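You operate a simulated robot arm through the tools that you are given. There is no shell and no other tool.

You are at the controls of a simulated robot arm. One attempt, no reset.

JOB
Swap the clogged strainer basket for the clean one, then restart the pump.
Fine: stop the pump and vent to nought before the cover is opened; the clogged basket ends on the pipe shelf, the cover shut, flow and return open.

The check looks at the end state, three seconds after you hand in, the way a careful person would. Anything else that was tipped, shoved, dropped, spilled or broken makes it a failure. Lids that push on must go on centred and level and be pressed home; caps that screw on are set level and turned clockwise until they are tight.

ROBOT AND FRAMES
A 6-joint arm with a two-finger parallel gripper, fixed in place. Base frame: the origin is on the floor under the middle of its stand, x ahead of it, y to its left, z up. Lengths are in mm, angles in degrees, forces in N, time in s.
With the tool pointing down near the work surface it reaches from about 320 to 700 mm from the base axis. Its first joint turns from -166.0 to 166.0 degrees. Payload 4.1 kg.
The TCP is the grasp point between the finger pads, 23 mm short of the fingertips. In the tool frame z runs along the fingers and y along their closing line. Largest opening 94 mm; finger width 38, thickness 10; the body of the gripper, 54 by 96 mm, starts 39 mm behind the TCP.
Orientation is told as [roll, pitch, yaw] about the base's x, y, z axes, in that order, counted from this pose: with the fingers straight down and closing along the base's y, the tool's x points along the base's -x, its y along +y and its z along -z.

CONTROLS
- The arm moves only by the tool send_rows. Its argument "plan" is a list of rows, each a list of 6 numbers: the shift along the tool's x, y, z in units of 20 mm (1.0 is 20 mm), then the turn, a rotation vector about the tool's x, y, z in units of 6 degrees (1.0 is 6 degrees). In form: [[tx, ty, tz, wx, wy, wz], ...]. A call has 1 to 20 rows; each row shifts and turns the commanded pose from where the row before left it, along the tool's axes as they then stand. "grip" is the gripper command, from -1 (fully open) to 1 (shut), values between in proportion, set as the call begins (left out, the last holds). A call with a number of a shift or a turn outside -1 to 1 is refused whole. A row lasts 0.2 s, in which the tool goes at most 50 mm and 8.6 degrees; a call with a longer step from one row to the next is refused whole, and so is a gripper value outside its range. Where a pose cannot be reached the arm comes as near as it can. A force on the tool above 40 N (or 10 N above the force at the start of the call, whichever is more), or a blocked arm, ends the call early, and 0.2 s more pass. Each finger travels about 45 mm/s and halts on what it meets, pressing with about 20 N; the grip force reading is that of the motor and also rises with nothing between the fingers. The clock runs only during rows and for 0.2 s after the last one: add rows that do not move to give the fingers time. It gives the time, the measured TCP pose, the force on the tool (base axes), the opening and the grip force at its end, in the units of the frame above (readings bear some noise), with the torque about the TCP (base axes, N m) and any sound that the robot's microphone picked up.
- Cameras (640 x 400 px; columns grow to the right, rows downward): "scene" is fixed at [49.6, -499.2, 1422.8]; the picture's right is [-0.04, -1.00, 0.00], its down [-0.77, 0.03, -0.63] and it looks along [0.63, -0.02, -0.77] (base axes); focal length 214 px, centre (320, 200). "wrist" rides on the gripper at [86, 16, -74] in the tool frame; the picture's right is [-0.18, 0.98, 0.00], its down [-0.58, -0.11, -0.81] and it looks along [-0.79, -0.15, 0.59] (tool axes); focal length 243 px, centre (320, 200). There is no depth. A picture from a camera that has moved, and an enlarged one, comes with that camera's place and axes in the base frame and with its lens. The place of the scene camera against the robot may be out by one fixed shift of up to 12 mm in any direction.
- grab_frame(camera): a new picture of that camera. No time passes.
- lift_body(by): slides the trunk up (or, below 0, down) by that many mm; the arm rides with it, the base frame stays. It gives what a move gives, with no picture.
- close_up(camera, box): a new picture of the part [left, top, right, bottom] of that camera's present view, enlarged. No time passes.
- sign_off(): hands the job in; it is judged then, once.

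Nothing tells you positions but the pictures and the camera data. Unless the task says otherwise, let go and move clear before handing in.

The tools are called after ">>>" by a JSON object that holds its "op" and its "data". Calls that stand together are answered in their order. send_rows: Moves the arm, as the interface text tells. Its arguments: {"type":"object","properties":{"plan":{"type":"array","items":{"type":"array","items":{"type":"number"}}},"grip":{"type":"number"}},"required":["plan"]} The other tools are called the same way: lift_body (by) moves the trunk up or down; grab_frame (camera) takes a picture; close_up (camera, box) takes an enlarged picture of a part of a camera's view; sign_off () hands the job in.

At the start:

```text
clock: 0.0
position: [116.4, -345.0, 1223.0]
ee_rot: [0.0, 0.0, 0.0]
contact_force: [0.0, 0.6, 0.3]
moment: [0.03, -0.01, 0.0]
opening: 94.1
gripper_force: 0.0
trunk travel left (down, up): [-525.0, 65.0]
```

scene: 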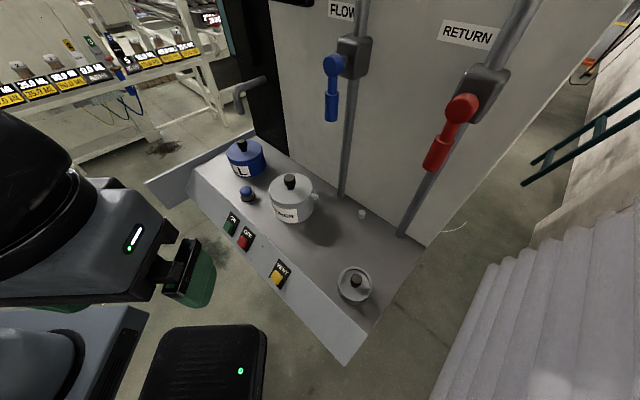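
wrist: 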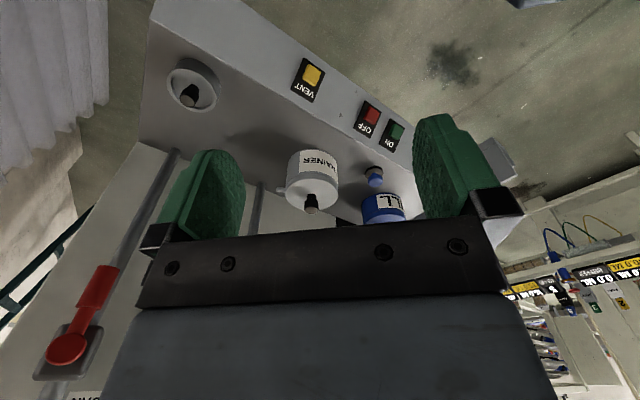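

I see a skid with a strainer pot (white lid labelled STRAINER), a blue-lidded FILL pot, ON/OFF/VENT buttons, an open dish/basket at the right, and flow (blue) and return (red) valves on a panel. I'll look closer at every part before moving.

>>> {"op": "close_up", "data": {"camera": "scene", "box": [200, 120, 440, 270]}}

>>> {"op": "close_up", "data": {"camera": "scene", "box": [200, 200, 440, 350]}}

>>> {"op": "close_up", "data": {"camera": "scene", "box": [280, 0, 540, 162]}}

>>> {"op": "close_up", "data": {"camera": "scene", "box": [140, 40, 300, 140]}}

>>> {"op": "close_up", "data": {"camera": "wrist", "box": [140, 40, 440, 228]}}

```text
2.67 times, centred on (320, 195) of scene
camera zoom: at [49.6, -499.2, 1422.8], right [-0.04, -1.0, 0.0], down [-0.77, 0.03, -0.63], along [0.63, -0.02, -0.77], focal length 572 px, centre (320, 213)
```

zoom: 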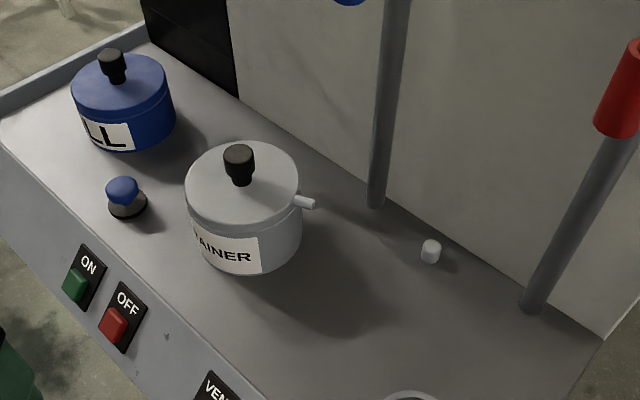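

```text
2.67 times, centred on (320, 275) of scene
camera zoom: at [49.6, -499.2, 1422.8], right [-0.04, -1.0, 0.0], down [-0.77, 0.03, -0.63], along [0.63, -0.02, -0.77], focal length 572 px, centre (320, 0)
```

zoom: 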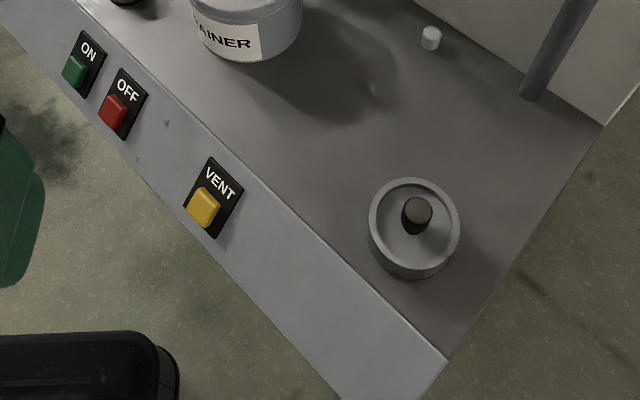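

```text
2.46 times, centred on (410, 81) of scene
camera zoom: at [49.6, -499.2, 1422.8], right [-0.04, -1.0, 0.0], down [-0.77, 0.03, -0.63], along [0.63, -0.02, -0.77], focal length 528 px, centre (98, 493)
```

zoom: 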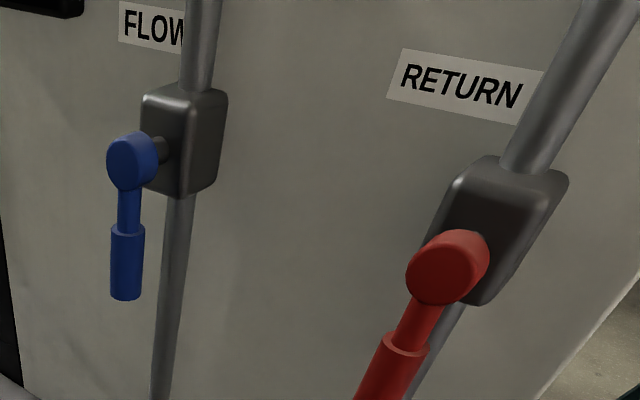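

```text
4.00 times, centred on (220, 90) of scene
camera zoom: at [49.6, -499.2, 1422.8], right [-0.04, -1.0, 0.0], down [-0.77, 0.03, -0.63], along [0.63, -0.02, -0.77], focal length 858 px, centre (720, 640)
```

zoom: 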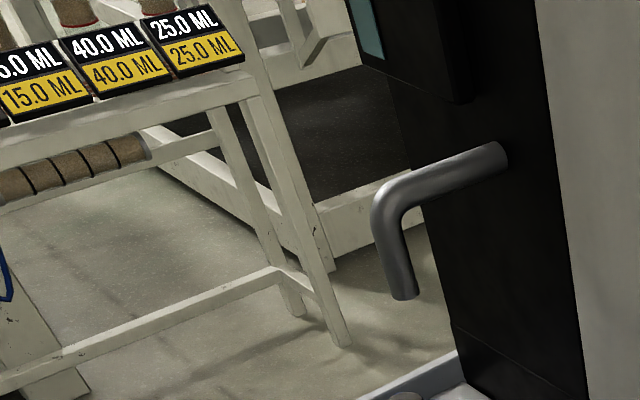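

```text
2.13 times, centred on (290, 134) of wrist
camera zoom: at [30.4, -329.3, 1298.6], right [0.18, 0.98, 0.0], down [0.58, -0.11, 0.81], along [0.79, -0.15, -0.59], focal length 516 px, centre (384, 340)
```

zoom: 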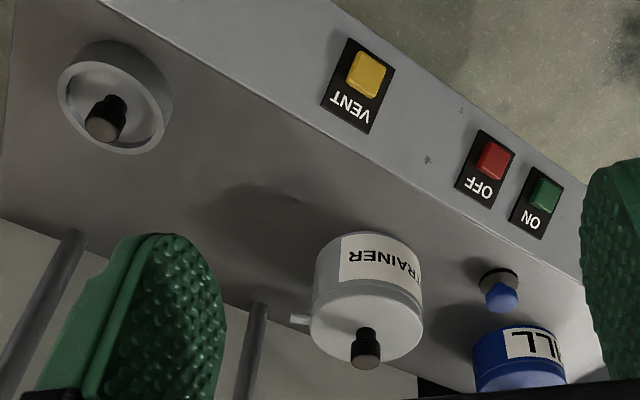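

I'll take a few more close-ups of the panel top, the left part with the dark display, and the deck's left flap to find the gauge and the pipe shelf.

>>> {"op": "close_up", "data": {"camera": "scene", "box": [190, 0, 350, 100]}}

>>> {"op": "close_up", "data": {"camera": "scene", "box": [130, 110, 290, 210]}}

>>> {"op": "close_up", "data": {"camera": "scene", "box": [380, 180, 640, 342]}}

>>> {"op": "close_up", "data": {"camera": "wrist", "box": [20, 230, 180, 330]}}

>>> {"op": "close_up", "data": {"camera": "wrist", "box": [380, 130, 640, 292]}}

```text
4.00 times, centred on (270, 50) of scene
camera zoom: at [49.6, -499.2, 1422.8], right [-0.04, -1.0, 0.0], down [-0.77, 0.03, -0.63], along [0.63, -0.02, -0.77], focal length 858 px, centre (520, 800)
```

zoom: 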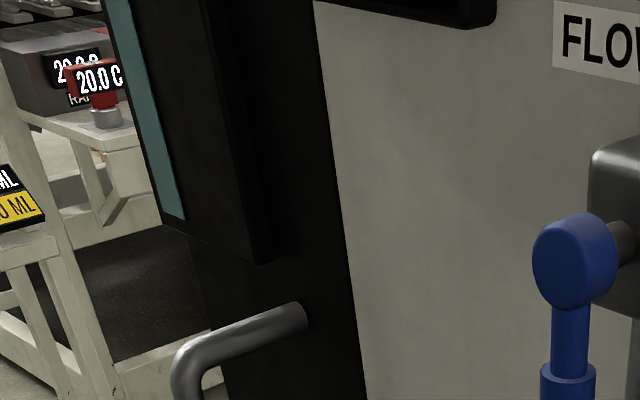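

```text
4.00 times, centred on (210, 160) of scene
camera zoom: at [49.6, -499.2, 1422.8], right [-0.04, -1.0, 0.0], down [-0.77, 0.03, -0.63], along [0.63, -0.02, -0.77], focal length 858 px, centre (760, 360)
```

zoom: 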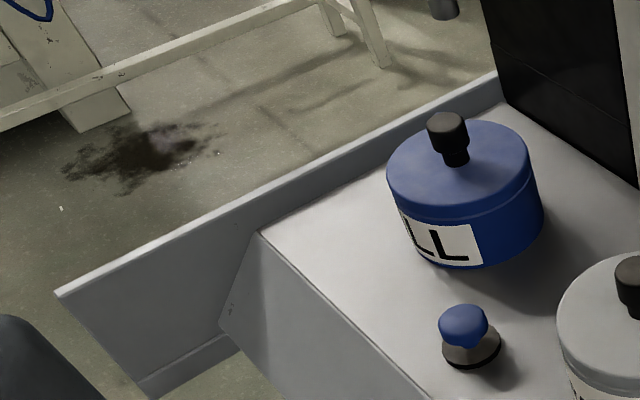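

```text
2.46 times, centred on (510, 261) of scene
camera zoom: at [49.6, -499.2, 1422.8], right [-0.04, -1.0, 0.0], down [-0.77, 0.03, -0.63], along [0.63, -0.02, -0.77], focal length 528 px, centre (-148, 50)
```

zoom: 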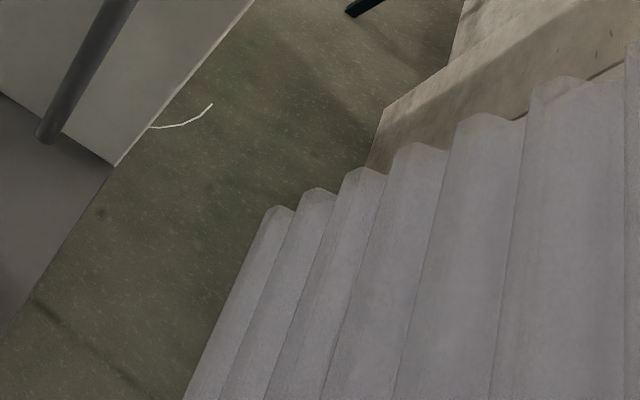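

```text
4.00 times, centred on (100, 280) of wrist
camera zoom: at [30.4, -329.3, 1298.6], right [0.18, 0.98, 0.0], down [0.58, -0.11, 0.81], along [0.79, -0.15, -0.59], focal length 970 px, centre (1200, -120)
```

zoom: 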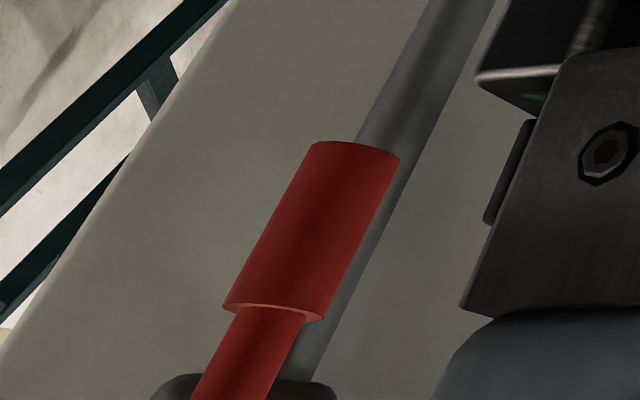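

```text
2.46 times, centred on (510, 211) of wrist
camera zoom: at [30.4, -329.3, 1298.6], right [0.18, 0.98, 0.0], down [0.58, -0.11, 0.81], along [0.79, -0.15, -0.59], focal length 597 px, centre (-148, 173)
```

zoom: 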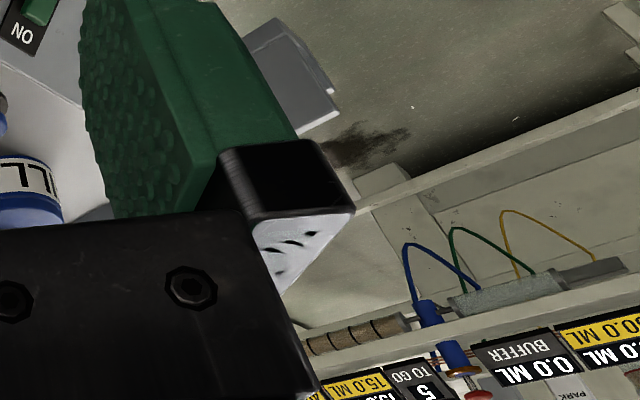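

The fixture faces the robot at roughly -45° azimuth: the deck carries FILL and strainer pots, a basket-like dish on the right, and a panel behind with the pipes and valves. I'll bring the arm round to face it, staying high, then look with the wrist camera.

>>> {"op": "send_rows", "data": {"plan": [[-0.95, 0.958, 0, 0, 0, 0], [-0.95, 0.958, 0, 0, 0, 0], [-0.95, 0.958, 0, 0, 0, 0], [-0.95, 0.958, 0, 0, 0, 0], [-0.95, 0.958, 0, 0, 0, 0], [-0.95, 0.958, 0, 0, 0, 0], [0, 0, 0, 0, 0, 0.9375], [0, 0, 0, 0, 0, 0.9375], [0, 0, 0, 0, 0, 0.9375], [0, 0, 0, 0, 0, 0.9375], [0, 0, 0, 0, 0, 0.9375], [0, 0, 0, 0, 0, 0.9375], [0, 0, 0, 0, 0, 0.9375], [0, 0, 0, 0, 0, 0.9375]]}}

>>> {"op": "grab_frame", "data": {"camera": "wrist"}}

>>> {"op": "grab_frame", "data": {"camera": "scene"}}

```text
clock: 3.0
position: [229.8, -228.1, 1224.4]
ee_rot: [0.0, 0.0, -45.1]
contact_force: [-0.3, -0.2, -0.1]
moment: [-0.01, -0.04, -0.01]
opening: 94.0
gripper_force: 0.1
trunk travel left (down, up): [-525.0, 65.0]
```

```text
taken
camera wrist: at [180.6, -157.3, 1298.5], right [0.83, 0.56, 0.0], down [0.33, -0.49, 0.81], along [0.45, -0.67, -0.59], focal length 243 px, centre (320, 200)
```

wrist: 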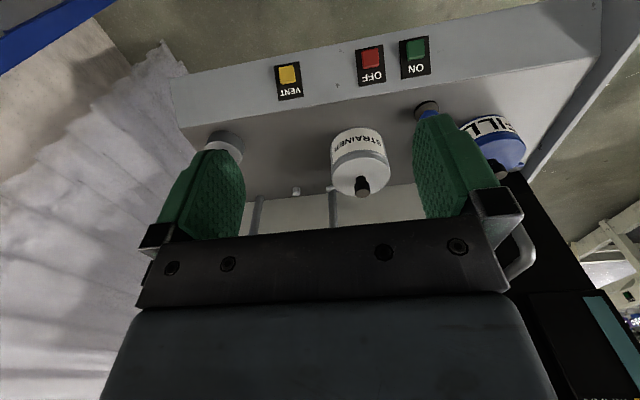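

```text
taken
```

scene: 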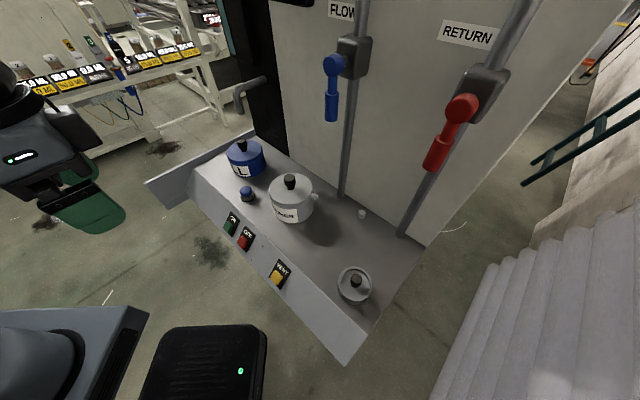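

Next I'll tilt the wrist up to look at the panel and gauge.

>>> {"op": "send_rows", "data": {"plan": [[0, 0, 0, 0, -1, 0], [0, 0, 0, 0, -1, 0], [0, 0, 0, 0, -1, 0], [0, 0, 0, 0, -1, 0], [0, 0, 0, 0, -1, 0], [0, 0, 0, 0, -1, 0]]}}

>>> {"op": "grab_frame", "data": {"camera": "wrist"}}

>>> {"op": "grab_frame", "data": {"camera": "scene"}}

```text
clock: 4.6
position: [238.4, -236.7, 1200.1]
ee_rot: [1.3, -31.3, -44.9]
contact_force: [0.3, -0.1, 0.0]
moment: [-0.01, 0.0, 0.0]
opening: 93.9
gripper_force: 0.1
trunk travel left (down, up): [-525.0, 65.0]
stopped in row 6: the arm was blocked; the commanded pose is now the measured one
```

```text
taken
camera wrist: at [170.4, -147.1, 1218.1], right [0.8, 0.59, 0.12], down [-0.03, -0.15, 0.99], along [0.6, -0.79, -0.1], focal length 243 px, centre (320, 200)
```

wrist: 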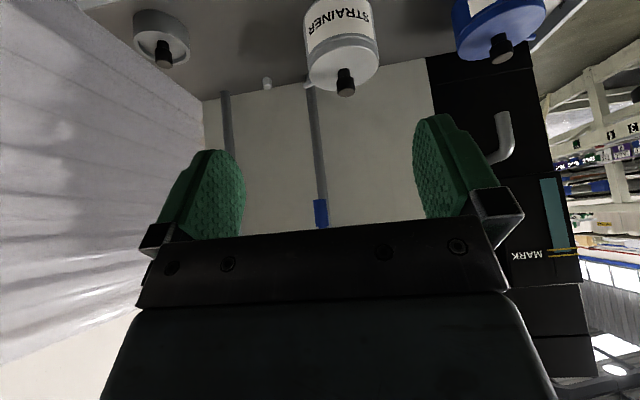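

```text
taken
```

scene: 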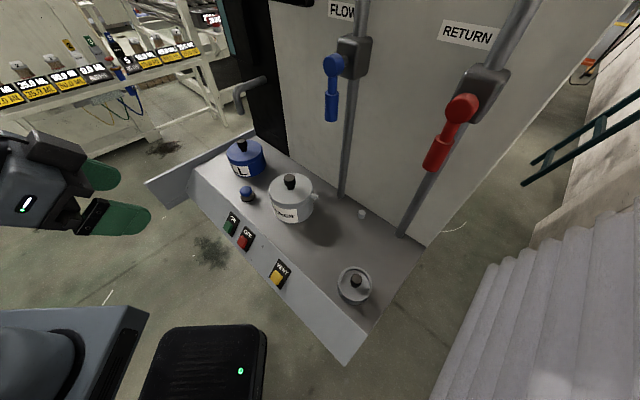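

The view is still partly blocked by the gripper. I'll raise the trunk, move outward a little, and tilt further to see the upper panel.

>>> {"op": "lift_body", "data": {"by": 65}}

>>> {"op": "send_rows", "data": {"plan": [[-0.858, 0, 0.515, 0, 0, 0], [-0.858, 0, 0.515, 0, 0, 0], [-0.858, 0, 0.515, 0, 0, 0], [-0.858, 0, 0.515, 0, 0, 0], [0, 0, 0, 0, -1, 0], [0, 0, 0, 0, -1, 0], [0, 0, 0, 0, -1, 0], [0, 0, 0, 0, -1, 0], [0, 0, 0, 0, -1, 0], [0, 0, 0, 0, -1, 0]]}}

>>> {"op": "grab_frame", "data": {"camera": "wrist"}}

>>> {"op": "grab_frame", "data": {"camera": "scene"}}

```text
clock: 5.6
position: [238.6, -237.1, 1263.4]
ee_rot: [1.4, -31.4, -44.9]
contact_force: [-1.1, -0.1, 0.9]
moment: [0.01, -0.03, 0.02]
opening: 93.9
gripper_force: 0.1
trunk travel left (down, up): [-590.0, 0.0]
```

```text
clock: 7.8
position: [296.5, -291.3, 1264.2]
ee_rot: [2.2, -67.3, -46.2]
contact_force: [-0.2, 0.4, 0.0]
moment: [0.01, 0.03, 0.04]
opening: 93.9
gripper_force: 0.1
trunk travel left (down, up): [-590.0, 0.0]
```

```text
taken
camera wrist: at [235.7, -209.3, 1213.8], right [0.73, 0.65, 0.18], down [-0.46, 0.28, 0.85], along [0.5, -0.7, 0.5], focal length 243 px, centre (320, 200)
```

wrist: 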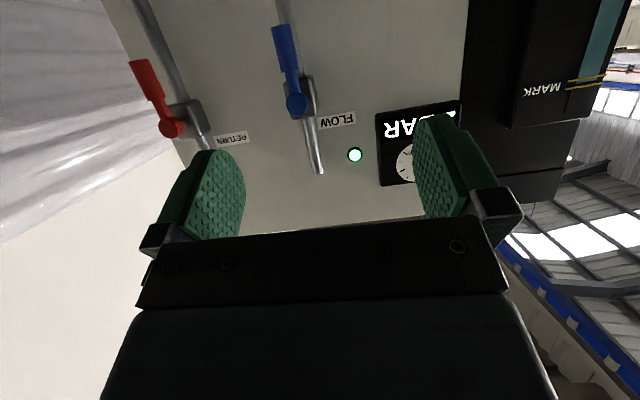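

```text
taken
```

scene: 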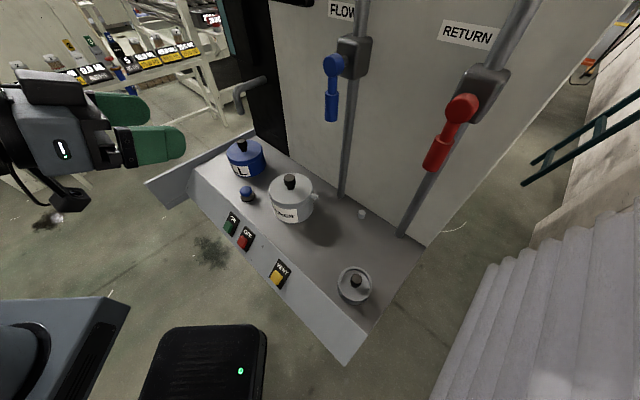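

Now I can see the gauge (BAR), a green lamp, and both valves. Zooming in on them.

>>> {"op": "close_up", "data": {"camera": "wrist", "box": [330, 80, 490, 180]}}

>>> {"op": "close_up", "data": {"camera": "wrist", "box": [120, 0, 340, 138]}}

>>> {"op": "close_up", "data": {"camera": "wrist", "box": [460, 0, 640, 112]}}

```text
4.00 times, centred on (410, 130) of wrist
camera zoom: at [235.7, -209.3, 1213.8], right [0.73, 0.65, 0.18], down [-0.46, 0.28, 0.85], along [0.5, -0.7, 0.5], focal length 970 px, centre (-40, 480)
```

zoom: 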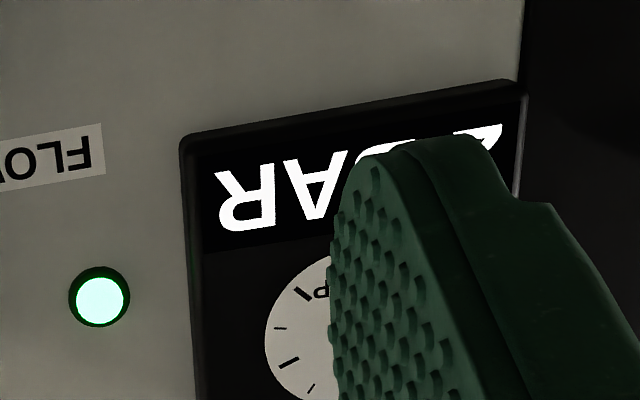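

```text
2.90 times, centred on (230, 69) of wrist
camera zoom: at [235.7, -209.3, 1213.8], right [0.73, 0.65, 0.18], down [-0.46, 0.28, 0.85], along [0.5, -0.7, 0.5], focal length 703 px, centre (581, 580)
```

zoom: 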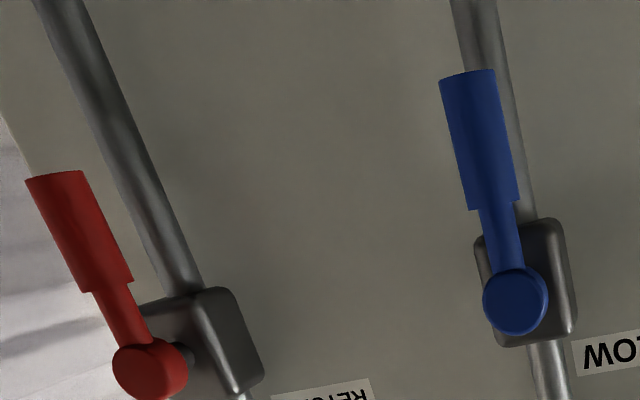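

```text
3.56 times, centred on (550, 56) of wrist
camera zoom: at [235.7, -209.3, 1213.8], right [0.73, 0.65, 0.18], down [-0.46, 0.28, 0.85], along [0.5, -0.7, 0.5], focal length 863 px, centre (-498, 712)
```

zoom: 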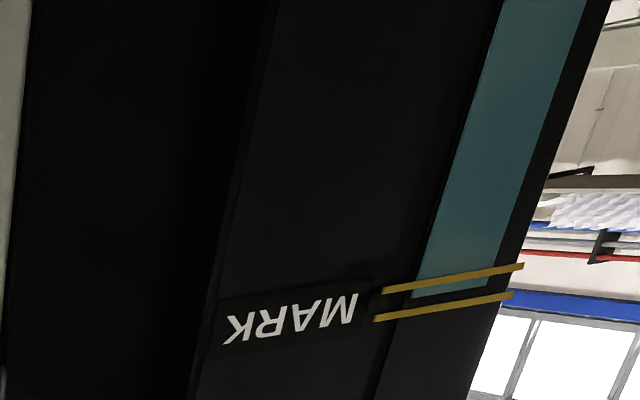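

The green lamp is lit (pump running), both handles look in line with their pipes, and the sight glass is at MARK. I'll close the fingers (also needed for pressing buttons), which clears the gauge view.

>>> {"op": "send_rows", "data": {"plan": [[0, 0, 0, 0, 0, 0], [0, 0, 0, 0, 0, 0], [0, 0, 0, 0, 0, 0], [0, 0, 0, 0, 0, 0], [0, 0, 0, 0, 0, 0], [0, 0, 0, 0, 0, 0]], "grip": 1}}

>>> {"op": "close_up", "data": {"camera": "wrist", "box": [330, 80, 490, 180]}}

>>> {"op": "grab_frame", "data": {"camera": "wrist"}}

```text
clock: 9.2
position: [297.8, -291.2, 1265.6]
ee_rot: [2.7, -67.3, -46.7]
contact_force: [0.6, 0.4, 0.3]
moment: [-0.02, -0.02, 0.01]
opening: 0.1
gripper_force: 19.7
trunk travel left (down, up): [-590.0, 0.0]
```

```text
4.00 times, centred on (410, 130) of wrist
camera zoom: at [236.4, -209.2, 1214.2], right [0.73, 0.65, 0.19], down [-0.46, 0.27, 0.84], along [0.5, -0.71, 0.5], focal length 970 px, centre (-40, 480)
```

zoom: 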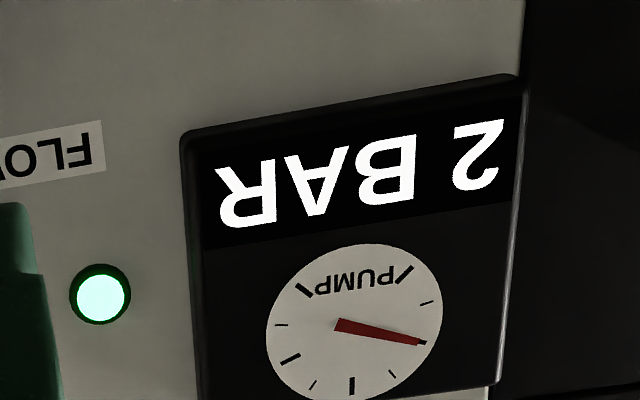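

```text
taken
camera wrist: at [236.4, -209.2, 1214.2], right [0.73, 0.65, 0.19], down [-0.46, 0.27, 0.84], along [0.5, -0.71, 0.5], focal length 243 px, centre (320, 200)
```

wrist: 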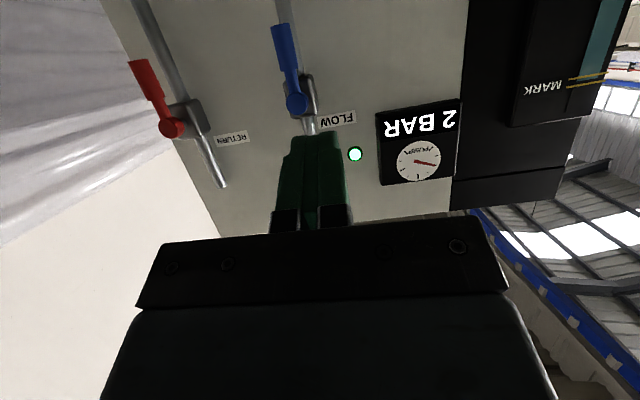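

Gauge reads 2 BAR with the pump on. I'll tilt the tool back down to look over the deck with closed fingers.

>>> {"op": "send_rows", "data": {"plan": [[0, 0, 0, 0, 1, 0], [0, 0, 0, 0, 1, 0], [0, 0, 0, 0, 1, 0], [0, 0, 0, 0, 1, 0], [0, 0, 0, 0, 1, 0], [0, 0, 0, 0, 1, 0], [0, 0, 0, 0, 1, 0], [0, 0, 0, 0, 1, 0], [0, 0, 0, 0, 1, 0], [0, 0, 0, 0, 1, 0], [0, 0, 0, 0, 1, 0], [0, 0, 0, 0, 0.2, 0]]}}

>>> {"op": "grab_frame", "data": {"camera": "wrist"}}

>>> {"op": "grab_frame", "data": {"camera": "scene"}}

```text
clock: 11.8
position: [296.2, -291.5, 1265.6]
ee_rot: [1.1, -0.2, -44.2]
contact_force: [-0.7, -0.6, 0.1]
moment: [0.01, 0.01, -0.04]
opening: 0.0
gripper_force: 20.2
trunk travel left (down, up): [-590.0, 0.0]
```

```text
taken
camera wrist: at [245.5, -221.4, 1340.4], right [0.82, 0.58, 0.02], down [0.33, -0.49, 0.81], along [0.47, -0.65, -0.59], focal length 243 px, centre (320, 200)
```

wrist: 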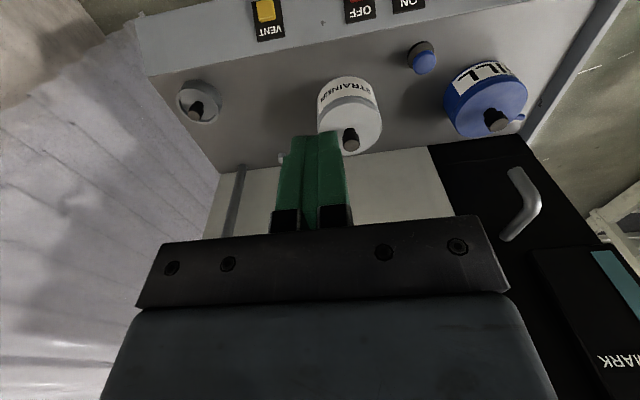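

```text
taken
```

scene: 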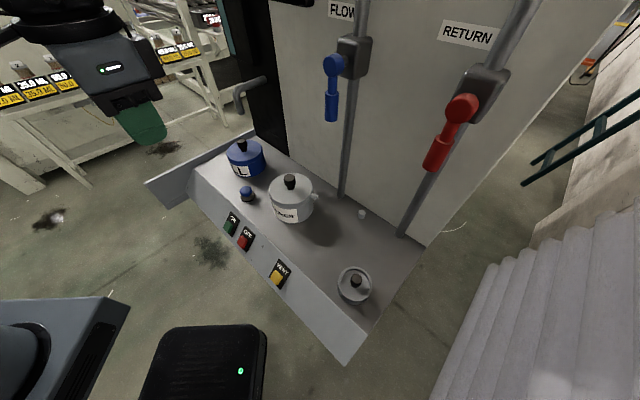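

I'll straighten the orientation, step back, and take views from two lateral positions for triangulation.

>>> {"op": "send_rows", "data": {"plan": [[0.9, 0, 0, 0.183, 0.033, 0.133], [0.9, -0.8, 0, 0, 0, 0], [0.9, -0.8, 0, 0, 0, 0], [0.9, -0.8, 0, 0, 0, 0], [0.4, -0.8, 0, 0, 0, 0], [0, -0.8, 0, 0, 0, 0], [0, -0.8, 0, 0, 0, 0], [0, 0, 0, 0, 0, 0], [0, 0, 0, 0, 0, 0]]}}

>>> {"op": "grab_frame", "data": {"camera": "wrist"}}

>>> {"op": "close_up", "data": {"camera": "wrist", "box": [160, 30, 416, 190]}}

>>> {"op": "close_up", "data": {"camera": "wrist", "box": [340, 30, 596, 190]}}

```text
clock: 13.8
position: [172.2, -303.1, 1265.5]
ee_rot: [0.0, -0.1, -45.0]
contact_force: [-0.3, 0.2, -0.1]
moment: [-0.02, -0.01, 0.01]
opening: 0.1
gripper_force: 20.2
trunk travel left (down, up): [-590.0, 0.0]
```

```text
taken
camera wrist: at [122.8, -231.0, 1340.5], right [0.83, 0.56, 0.0], down [0.33, -0.49, 0.81], along [0.46, -0.67, -0.59], focal length 243 px, centre (320, 200)
```

wrist: 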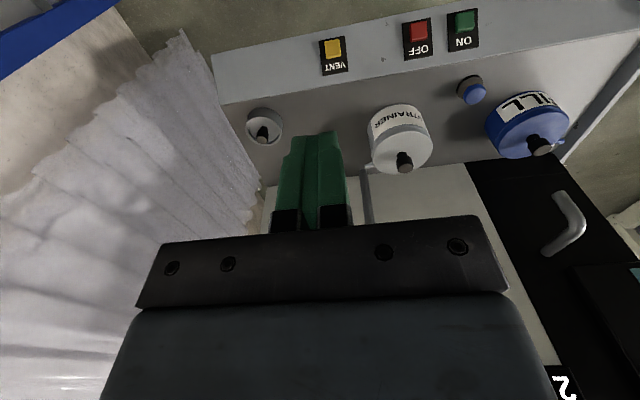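

```text
2.50 times, centred on (288, 110) of wrist
camera zoom: at [122.8, -231.0, 1340.5], right [0.83, 0.56, 0.0], down [0.33, -0.49, 0.81], along [0.46, -0.67, -0.59], focal length 606 px, centre (400, 425)
```

zoom: 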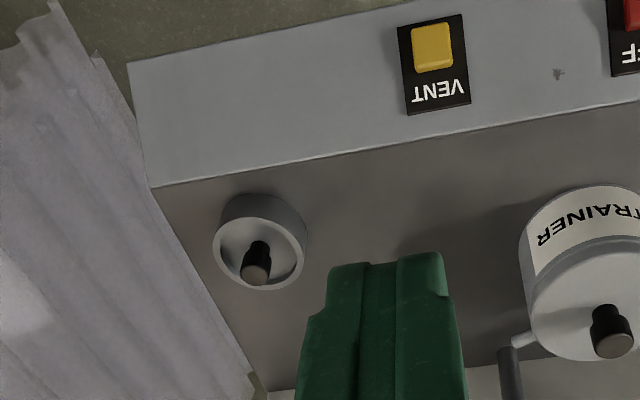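

```text
2.50 times, centred on (468, 110) of wrist
camera zoom: at [122.8, -231.0, 1340.5], right [0.83, 0.56, 0.0], down [0.33, -0.49, 0.81], along [0.46, -0.67, -0.59], focal length 606 px, centre (-50, 425)
```

zoom: 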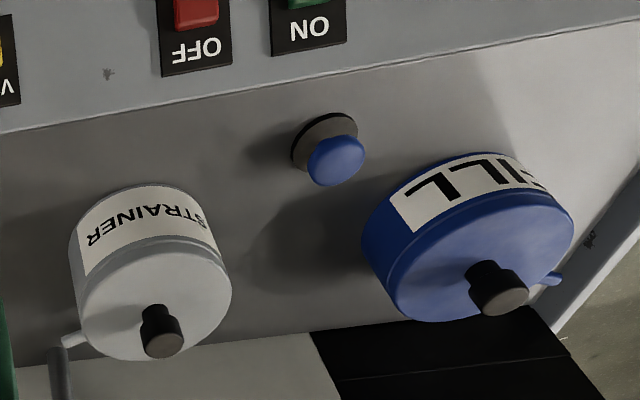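

Now the opposite lateral view.

>>> {"op": "send_rows", "data": {"plan": [[0, 1, 0, 0, 0, 0], [0, 1, 0, 0, 0, 0], [0, 1, 0, 0, 0, 0], [0, 1, 0, 0, 0, 0], [0, 1, 0, 0, 0, 0], [0, 1, 0, 0, 0, 0], [0, 1, 0, 0, 0, 0], [0, 1, 0, 0, 0, 0], [0, 1, 0, 0, 0, 0], [0, 1, 0, 0, 0, 0], [0, 0, 0, 0, 0, 0], [0, 0, 0, 0, 0, 0]]}}

>>> {"op": "grab_frame", "data": {"camera": "wrist"}}

>>> {"op": "close_up", "data": {"camera": "wrist", "box": [60, 30, 316, 190]}}

>>> {"op": "close_up", "data": {"camera": "wrist", "box": [260, 10, 516, 170]}}

```text
clock: 16.4
position: [313.2, -162.0, 1265.7]
ee_rot: [-0.1, -0.1, -45.0]
contact_force: [0.9, -0.2, -0.3]
moment: [-0.02, -0.02, -0.01]
opening: 0.2
gripper_force: 20.0
trunk travel left (down, up): [-590.0, 0.0]
```

```text
taken
camera wrist: at [264.1, -89.9, 1340.1], right [0.83, 0.56, 0.0], down [0.33, -0.49, 0.81], along [0.46, -0.67, -0.59], focal length 243 px, centre (320, 200)
```

wrist: 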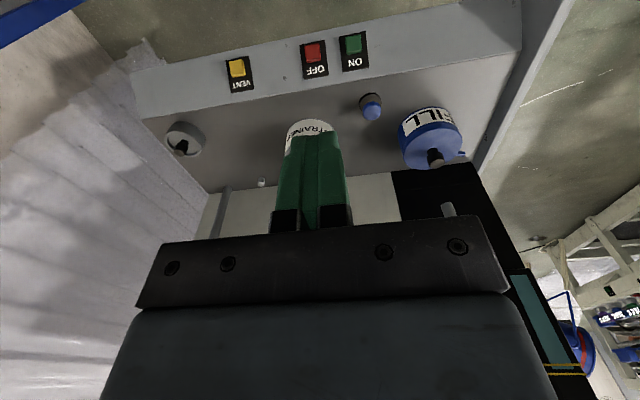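

```text
2.50 times, centred on (188, 110) of wrist
camera zoom: at [264.1, -89.9, 1340.1], right [0.83, 0.56, 0.0], down [0.33, -0.49, 0.81], along [0.46, -0.67, -0.59], focal length 606 px, centre (650, 425)
```

zoom: 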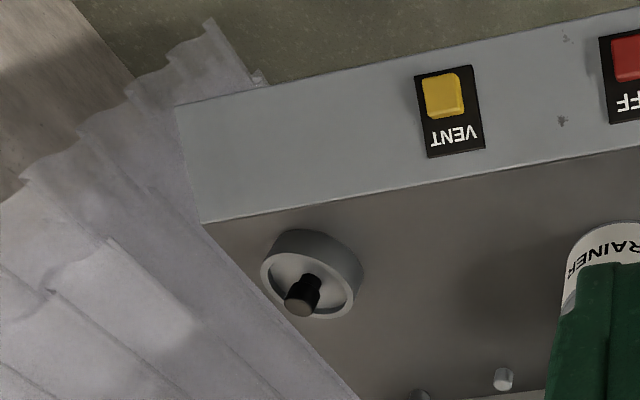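

```text
2.50 times, centred on (388, 90) of wrist
camera zoom: at [264.1, -89.9, 1340.1], right [0.83, 0.56, 0.0], down [0.33, -0.49, 0.81], along [0.46, -0.67, -0.59], focal length 606 px, centre (150, 475)
```

zoom: 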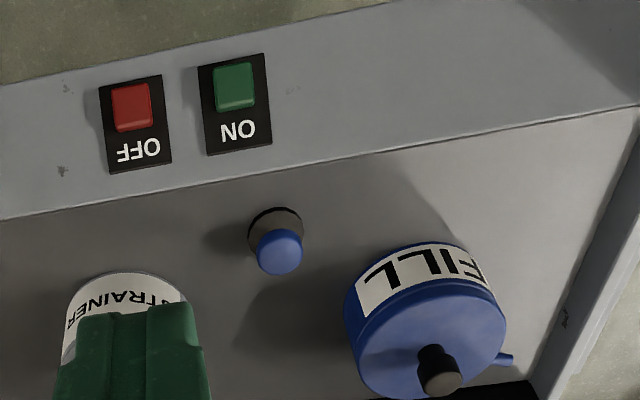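

Triangulated (u = outward at −45°, v = left): OFF ≈ (460, 70, 822), VENT ≈ (456, −90, 828), ON ≈ (461, 151, 818); the apron slopes about 50°, the strainer knob is at ≈ (637, 30, 989), and the clean basket knob at ≈ (561, −259, 925). I'll lower the trunk and take another look from lower down before pressing.

>>> {"op": "lift_body", "data": {"by": -350}}

>>> {"op": "grab_frame", "data": {"camera": "wrist"}}

>>> {"op": "grab_frame", "data": {"camera": "scene"}}

```text
clock: 19.9
position: [313.0, -161.8, 915.2]
ee_rot: [0.1, 0.0, -45.0]
contact_force: [0.2, 0.8, 0.2]
moment: [-0.02, 0.02, 0.01]
opening: 0.0
gripper_force: 19.8
trunk travel left (down, up): [-240.0, 350.0]
```

```text
taken
camera wrist: at [264.0, -90.0, 990.2], right [0.83, 0.56, 0.0], down [0.33, -0.49, 0.81], along [0.46, -0.67, -0.59], focal length 243 px, centre (320, 200)
```

wrist: 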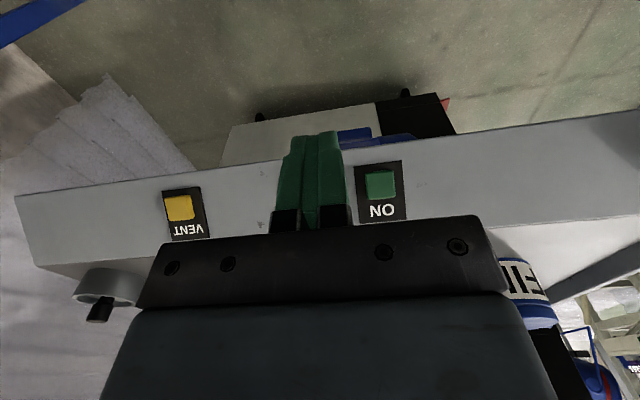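

```text
taken
```

scene: 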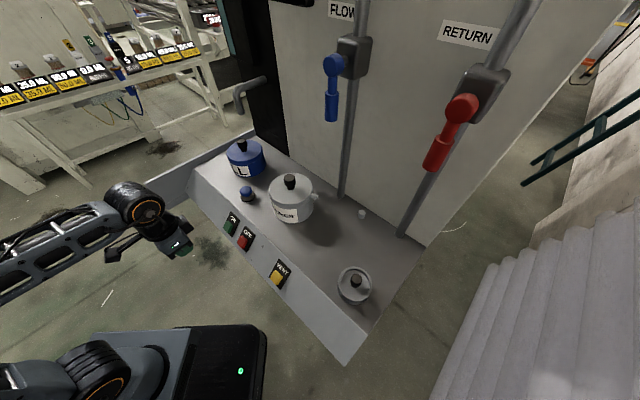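

I'll go in front of OFF, tilt to be square with the sloped apron, and check.

>>> {"op": "send_rows", "data": {"plan": [[-0.954, -0.461, 0, 0, 0, 0], [-0.954, -0.461, 0, 0, 0, 0], [-0.954, -0.461, 0, 0, 0, 0], [-0.954, -0.461, 0, 0, 0, 0], [0, 0, 0, 0, -0.919, 0], [0, 0, 0, 0, -0.919, 0], [0, 0, 0, 0, -0.919, 0], [0, 0, 0, 0, -0.919, 0], [0, 0, 0, 0, -0.919, 0], [0, 0, 0, 0, -0.919, 0], [0, 0, 0, 0, -0.919, 0], [0, 0, 0, 0, -0.919, 0], [0, 0, 0, 0, -0.919, 0], [0, 0, 0, 0, 0, 0]]}}

>>> {"op": "grab_frame", "data": {"camera": "wrist"}}

>>> {"op": "close_up", "data": {"camera": "scene", "box": [150, 160, 310, 260]}}

```text
clock: 22.9
position: [342.3, -242.0, 915.3]
ee_rot: [0.0, -49.7, -44.9]
contact_force: [-0.2, 0.3, -0.5]
moment: [0.01, 0.0, -0.01]
opening: 0.0
gripper_force: 19.7
trunk travel left (down, up): [-240.0, 350.0]
```

```text
taken
camera wrist: at [273.9, -151.5, 898.0], right [0.78, 0.61, 0.14], down [-0.25, 0.09, 0.96], along [0.58, -0.79, 0.22], focal length 243 px, centre (320, 200)
```

wrist: 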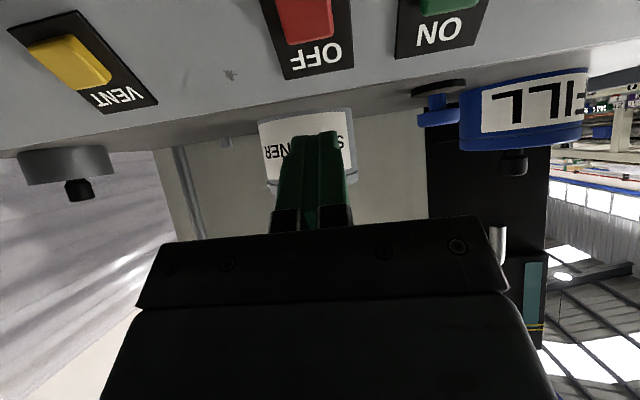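

```text
4.00 times, centred on (230, 210) of scene
camera zoom: at [49.6, -499.2, 1422.8], right [-0.04, -1.0, 0.0], down [-0.77, 0.03, -0.63], along [0.63, -0.02, -0.77], focal length 858 px, centre (680, 160)
```

zoom: 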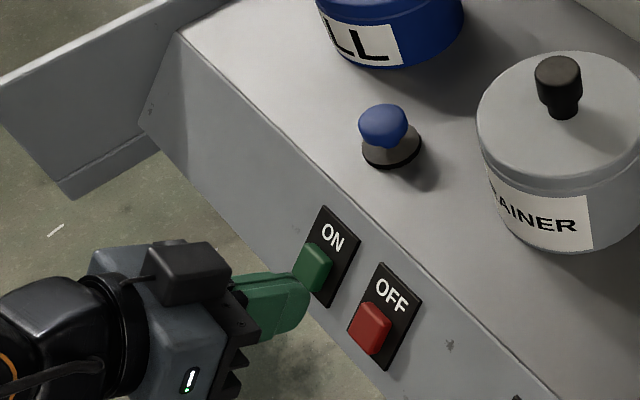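

Aligned with OFF. Moving down to in front of the button and approaching along the face normal.

>>> {"op": "send_rows", "data": {"plan": [[0.66, -0.05, 0.562, 0, 0, 0], [0.66, -0.05, 0.562, 0, 0, 0], [0.66, 0, 0.562, 0, 0, 0], [0, 0, 0.7, 0, 0, 0], [0, 0, 0.6, 0, 0, 0], [0, 0, 0, 0, 0, 0]]}}

>>> {"op": "close_up", "data": {"camera": "scene", "box": [150, 160, 310, 260]}}

>>> {"op": "grab_frame", "data": {"camera": "wrist"}}

```text
clock: 24.3
position: [354.7, -258.6, 846.2]
ee_rot: [-0.1, -49.8, -44.9]
contact_force: [-0.6, 0.7, -0.1]
moment: [0.04, 0.02, 0.01]
opening: 0.0
gripper_force: 19.9
trunk travel left (down, up): [-240.0, 350.0]
```

```text
4.00 times, centred on (230, 210) of scene
camera zoom: at [49.6, -499.2, 1422.8], right [-0.04, -1.0, 0.0], down [-0.77, 0.03, -0.63], along [0.63, -0.02, -0.77], focal length 858 px, centre (680, 160)
```

zoom: 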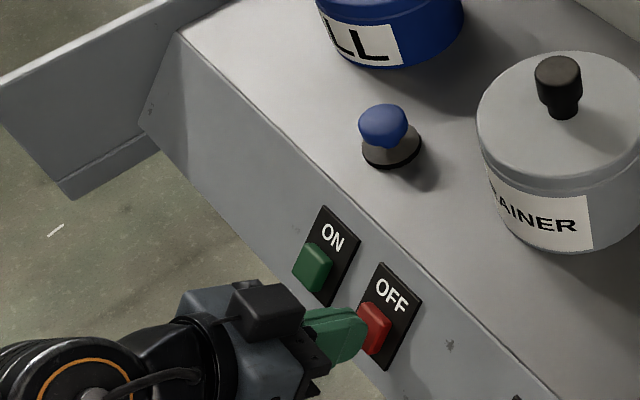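

```text
taken
camera wrist: at [286.2, -167.9, 828.7], right [0.78, 0.61, 0.14], down [-0.25, 0.09, 0.97], along [0.58, -0.79, 0.22], focal length 243 px, centre (320, 200)
```

wrist: 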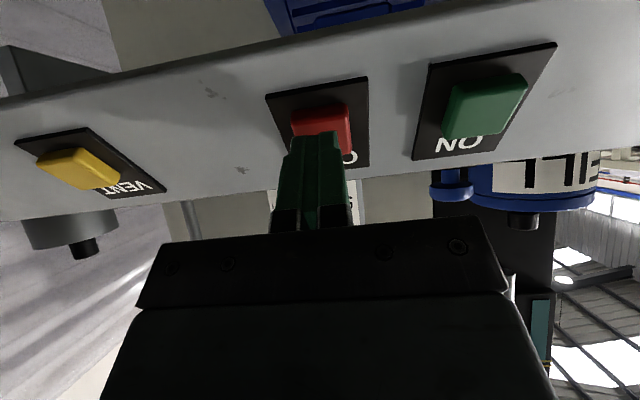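

The fingertip is lined up on the red button, about 12 mm off. Advancing in small steps and watching the force.

>>> {"op": "send_rows", "data": {"plan": [[0, 0, 0.25, 0, 0, 0], [0, 0, 0.25, 0, 0, 0], [0, 0, 0.15, 0, 0, 0], [0, 0, 0, 0, 0, 0]]}}

>>> {"op": "close_up", "data": {"camera": "scene", "box": [150, 160, 310, 260]}}

```text
clock: 25.3
position: [360.8, -262.4, 839.2]
ee_rot: [-0.1, -49.8, -45.1]
contact_force: [-10.6, 11.0, 5.8]
moment: [0.27, 0.23, 0.01]
opening: 0.2
gripper_force: 19.8
trunk travel left (down, up): [-240.0, 350.0]
heard: click
```

```text
4.00 times, centred on (230, 210) of scene
camera zoom: at [49.6, -499.2, 1422.8], right [-0.04, -1.0, 0.0], down [-0.77, 0.03, -0.63], along [0.63, -0.02, -0.77], focal length 858 px, centre (680, 160)
```

zoom: 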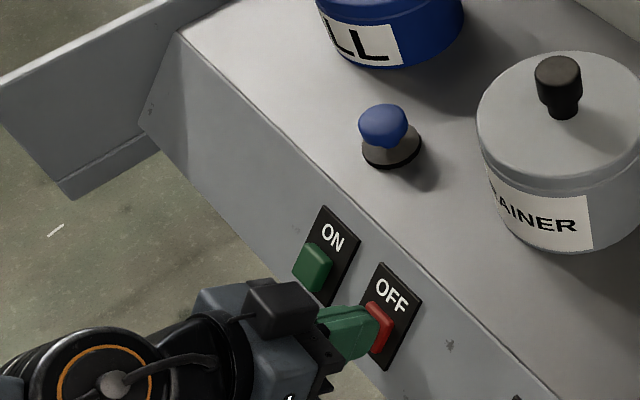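

OFF clicked. Backing off and moving across to VENT.

>>> {"op": "send_rows", "data": {"plan": [[0, 0, -1, 0, 0, 0], [0, 0, -1, 0, 0, 0], [0, -0.9, 0, 0, 0, 0], [0, -0.9, 0, 0, 0, 0], [0, -0.9, 0, 0, 0, 0], [0, -0.9, 0, 0, 0, 0], [0, -0.9, 0, 0, 0, 0], [0, -0.9, 0, 0, 0, 0], [0, -0.9, 0, 0, 0, 0], [0, -0.9, 0, 0, 0, 0], [0, -0.8, 0, 0, 0, 0], [0, 0, 0, 0, 0, 0]]}}

>>> {"op": "close_up", "data": {"camera": "scene", "box": [200, 200, 360, 300]}}

>>> {"op": "grab_frame", "data": {"camera": "wrist"}}

```text
clock: 27.9
position: [227.0, -354.0, 864.7]
ee_rot: [0.0, -49.7, -44.9]
contact_force: [0.6, 0.3, 0.8]
moment: [-0.01, -0.04, -0.03]
opening: 0.0
gripper_force: 19.6
trunk travel left (down, up): [-240.0, 350.0]
```

```text
4.00 times, centred on (280, 250) of scene
camera zoom: at [49.6, -499.2, 1422.8], right [-0.04, -1.0, 0.0], down [-0.77, 0.03, -0.63], along [0.63, -0.02, -0.77], focal length 858 px, centre (480, 0)
```

zoom: 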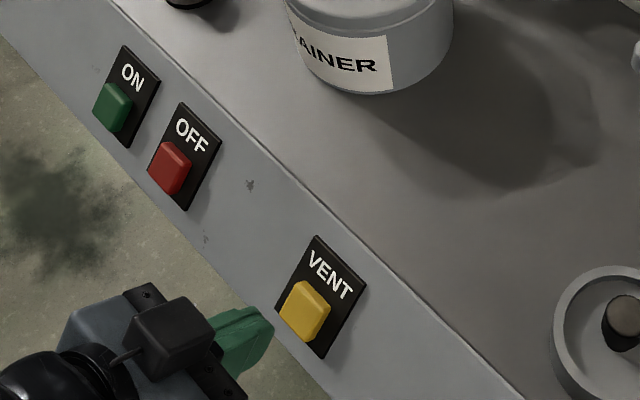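

```text
taken
camera wrist: at [158.5, -264.4, 847.4], right [0.78, 0.61, 0.14], down [-0.25, 0.09, 0.96], along [0.58, -0.79, 0.22], focal length 243 px, centre (320, 200)
```

wrist: 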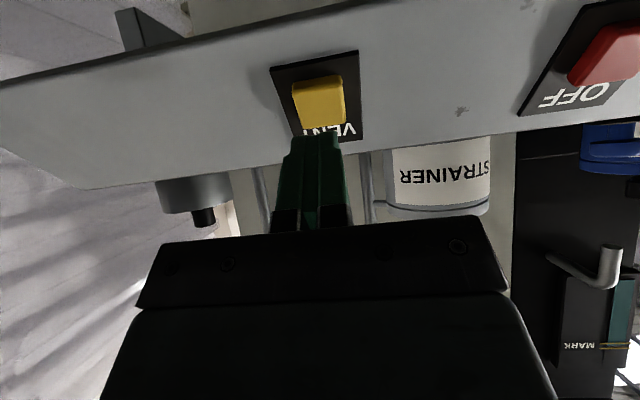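

Lined up with VENT. Advancing to press and hold it.

>>> {"op": "send_rows", "data": {"plan": [[0, 0, 0.8, 0, 0, 0], [0, 0, 0.6, 0, 0, 0], [0, 0, 0.2, 0, 0, 0], [0, 0, 0.15, 0, 0, 0], [0, 0, 0.1, 0, 0, 0], [0, 0, 0, 0, 0, 0]]}}

>>> {"op": "close_up", "data": {"camera": "scene", "box": [200, 200, 360, 300]}}

```text
clock: 29.3
position: [245.6, -374.8, 841.7]
ee_rot: [-0.1, -49.6, -45.0]
contact_force: [-1.7, 1.3, 0.5]
moment: [0.06, 0.04, 0.01]
opening: 0.0
gripper_force: 20.2
trunk travel left (down, up): [-240.0, 350.0]
heard: click
```

```text
4.00 times, centred on (280, 250) of scene
camera zoom: at [49.6, -499.2, 1422.8], right [-0.04, -1.0, 0.0], down [-0.77, 0.03, -0.63], along [0.63, -0.02, -0.77], focal length 858 px, centre (480, 0)
```

zoom: 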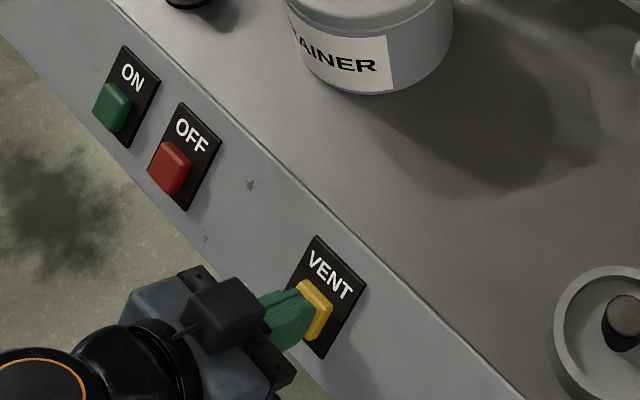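

VENT clicked. I'll press a touch more and hold for a few seconds so the pressure bleeds down.

>>> {"op": "send_rows", "data": {"plan": [[0, 0, 0.08, 0, 0, 0], [0, 0, 0, 0, 0, 0], [0, 0, 0, 0, 0, 0], [0, 0, 0, 0, 0, 0], [0, 0, 0, 0, 0, 0], [0, 0, 0, 0, 0, 0], [0, 0, 0, 0, 0, 0], [0, 0, 0, 0, 0, 0], [0, 0, 0, 0, 0, 0], [0, 0, 0, 0, 0, 0], [0, 0, 0, 0, 0, 0], [0, 0, 0, 0, 0, 0], [0, 0, 0, 0, 0, 0], [0, 0, 0, 0, 0, 0], [0, 0, 0, 0, 0, 0], [0, 0, 0, 0, 0, 0], [0, 0, 0, 0, 0, 0], [0, 0, 0, 0, 0, 0], [0, 0, 0, 0, 0, 0], [0, 0, 0, 0, 0, 0]]}}

>>> {"op": "grab_frame", "data": {"camera": "scene"}}

```text
clock: 33.5
position: [246.9, -375.8, 840.9]
ee_rot: [0.0, -49.7, -45.0]
contact_force: [-3.6, 3.1, 6.5]
moment: [0.06, 0.03, 0.03]
opening: 0.1
gripper_force: 20.1
trunk travel left (down, up): [-240.0, 350.0]
```

```text
taken
```

scene: 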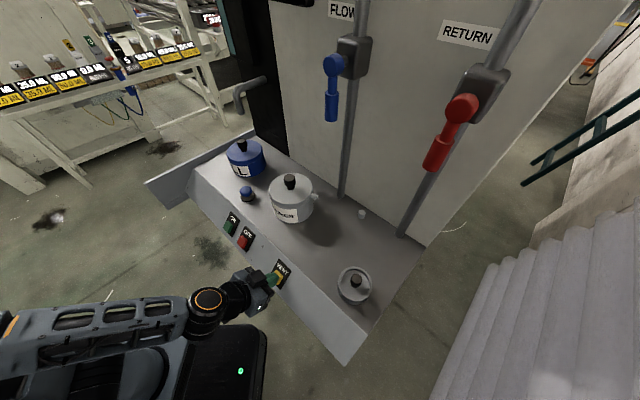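

Backing off and raising the trunk to read the gauge.

>>> {"op": "send_rows", "data": {"plan": [[0, 0, -1, 0, 0, 0], [0, 0, -1, 0, 0, 0], [0, 0, -1, 0, 0, 0], [0, 1, 0, 0, 0, 0], [0, 1, 0, 0, 0, 0], [0, 1, 0, 0, 0, 0], [0, 1, 0, 0, 0, 0], [0, 1, 0, 0, -0.9, 0], [0, 0, 0, 0, -0.9, 0], [0, 0, 0, 0, -0.9, 0], [0, 0, 0, 0, -0.3, 0]]}}

>>> {"op": "lift_body", "data": {"by": 350}}

>>> {"op": "grab_frame", "data": {"camera": "wrist"}}

```text
clock: 35.9
position: [293.0, -280.5, 884.9]
ee_rot: [0.9, -64.6, -45.2]
contact_force: [-0.2, -1.2, -0.2]
moment: [0.03, -0.01, -0.02]
opening: 0.1
gripper_force: 20.1
out of reach, approached as far as the arm can: row 10, 11
trunk travel left (down, up): [-240.0, 350.0]
```

```text
clock: 39.3
position: [294.0, -280.8, 1236.4]
ee_rot: [0.8, -64.7, -45.0]
contact_force: [-0.1, 0.3, -0.6]
moment: [0.01, 0.02, -0.01]
opening: 0.0
gripper_force: 20.3
trunk travel left (down, up): [-590.0, 0.0]
```

```text
taken
camera wrist: at [230.3, -197.1, 1189.8], right [0.74, 0.65, 0.17], down [-0.42, 0.25, 0.87], along [0.52, -0.72, 0.46], focal length 243 px, centre (320, 200)
```

wrist: 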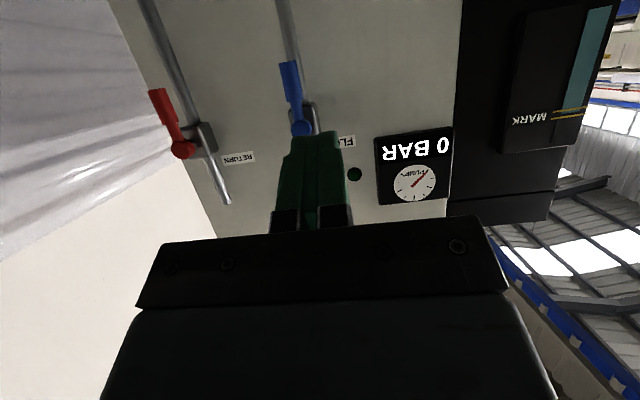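

Gauge reads 0 BAR and the lamp is off. Now I'll level the tool and inspect the strainer cover up close.

>>> {"op": "send_rows", "data": {"plan": [[0, 0, 0, 0, 1, 0], [0, 0, 0, 0, 1, 0], [0, 0, 0, 0, 1, 0], [0, 0, 0, 0, 1, 0], [0, 0, 0, 0, 1, 0], [0, 0, 0, 0, 1, 0], [0, 0, 0, 0, 1, 0], [0, 0, 0, 0, 1, 0], [0, 0, 0, 0, 1, 0], [0, 0, 0, 0, 1, 0], [0, 0, 0, 0, 0.78, 0], [0, 0, 0, 0, 0, 0]]}}

>>> {"op": "lift_body", "data": {"by": -130}}

>>> {"op": "grab_frame", "data": {"camera": "wrist"}}

```text
clock: 41.9
position: [295.7, -279.5, 1236.2]
ee_rot: [0.9, -3.5, -43.4]
contact_force: [-0.1, 0.9, -0.1]
moment: [0.04, 0.03, -0.01]
opening: 0.0
gripper_force: 20.9
out of reach, approached as far as the arm can: row 2
trunk travel left (down, up): [-590.0, 0.0]
```

```text
clock: 43.5
position: [295.1, -277.8, 1106.4]
ee_rot: [0.9, -3.5, -43.3]
contact_force: [0.4, 0.8, 0.0]
moment: [0.0, 0.0, -0.04]
opening: 0.1
gripper_force: 19.8
trunk travel left (down, up): [-460.0, 130.0]
```

```text
taken
camera wrist: at [240.2, -206.6, 1176.0], right [0.81, 0.59, 0.03], down [0.3, -0.45, 0.84], along [0.51, -0.67, -0.54], focal length 243 px, centre (320, 200)
```

wrist: 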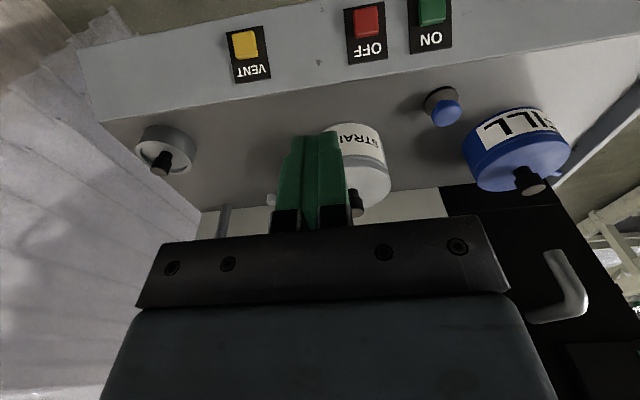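

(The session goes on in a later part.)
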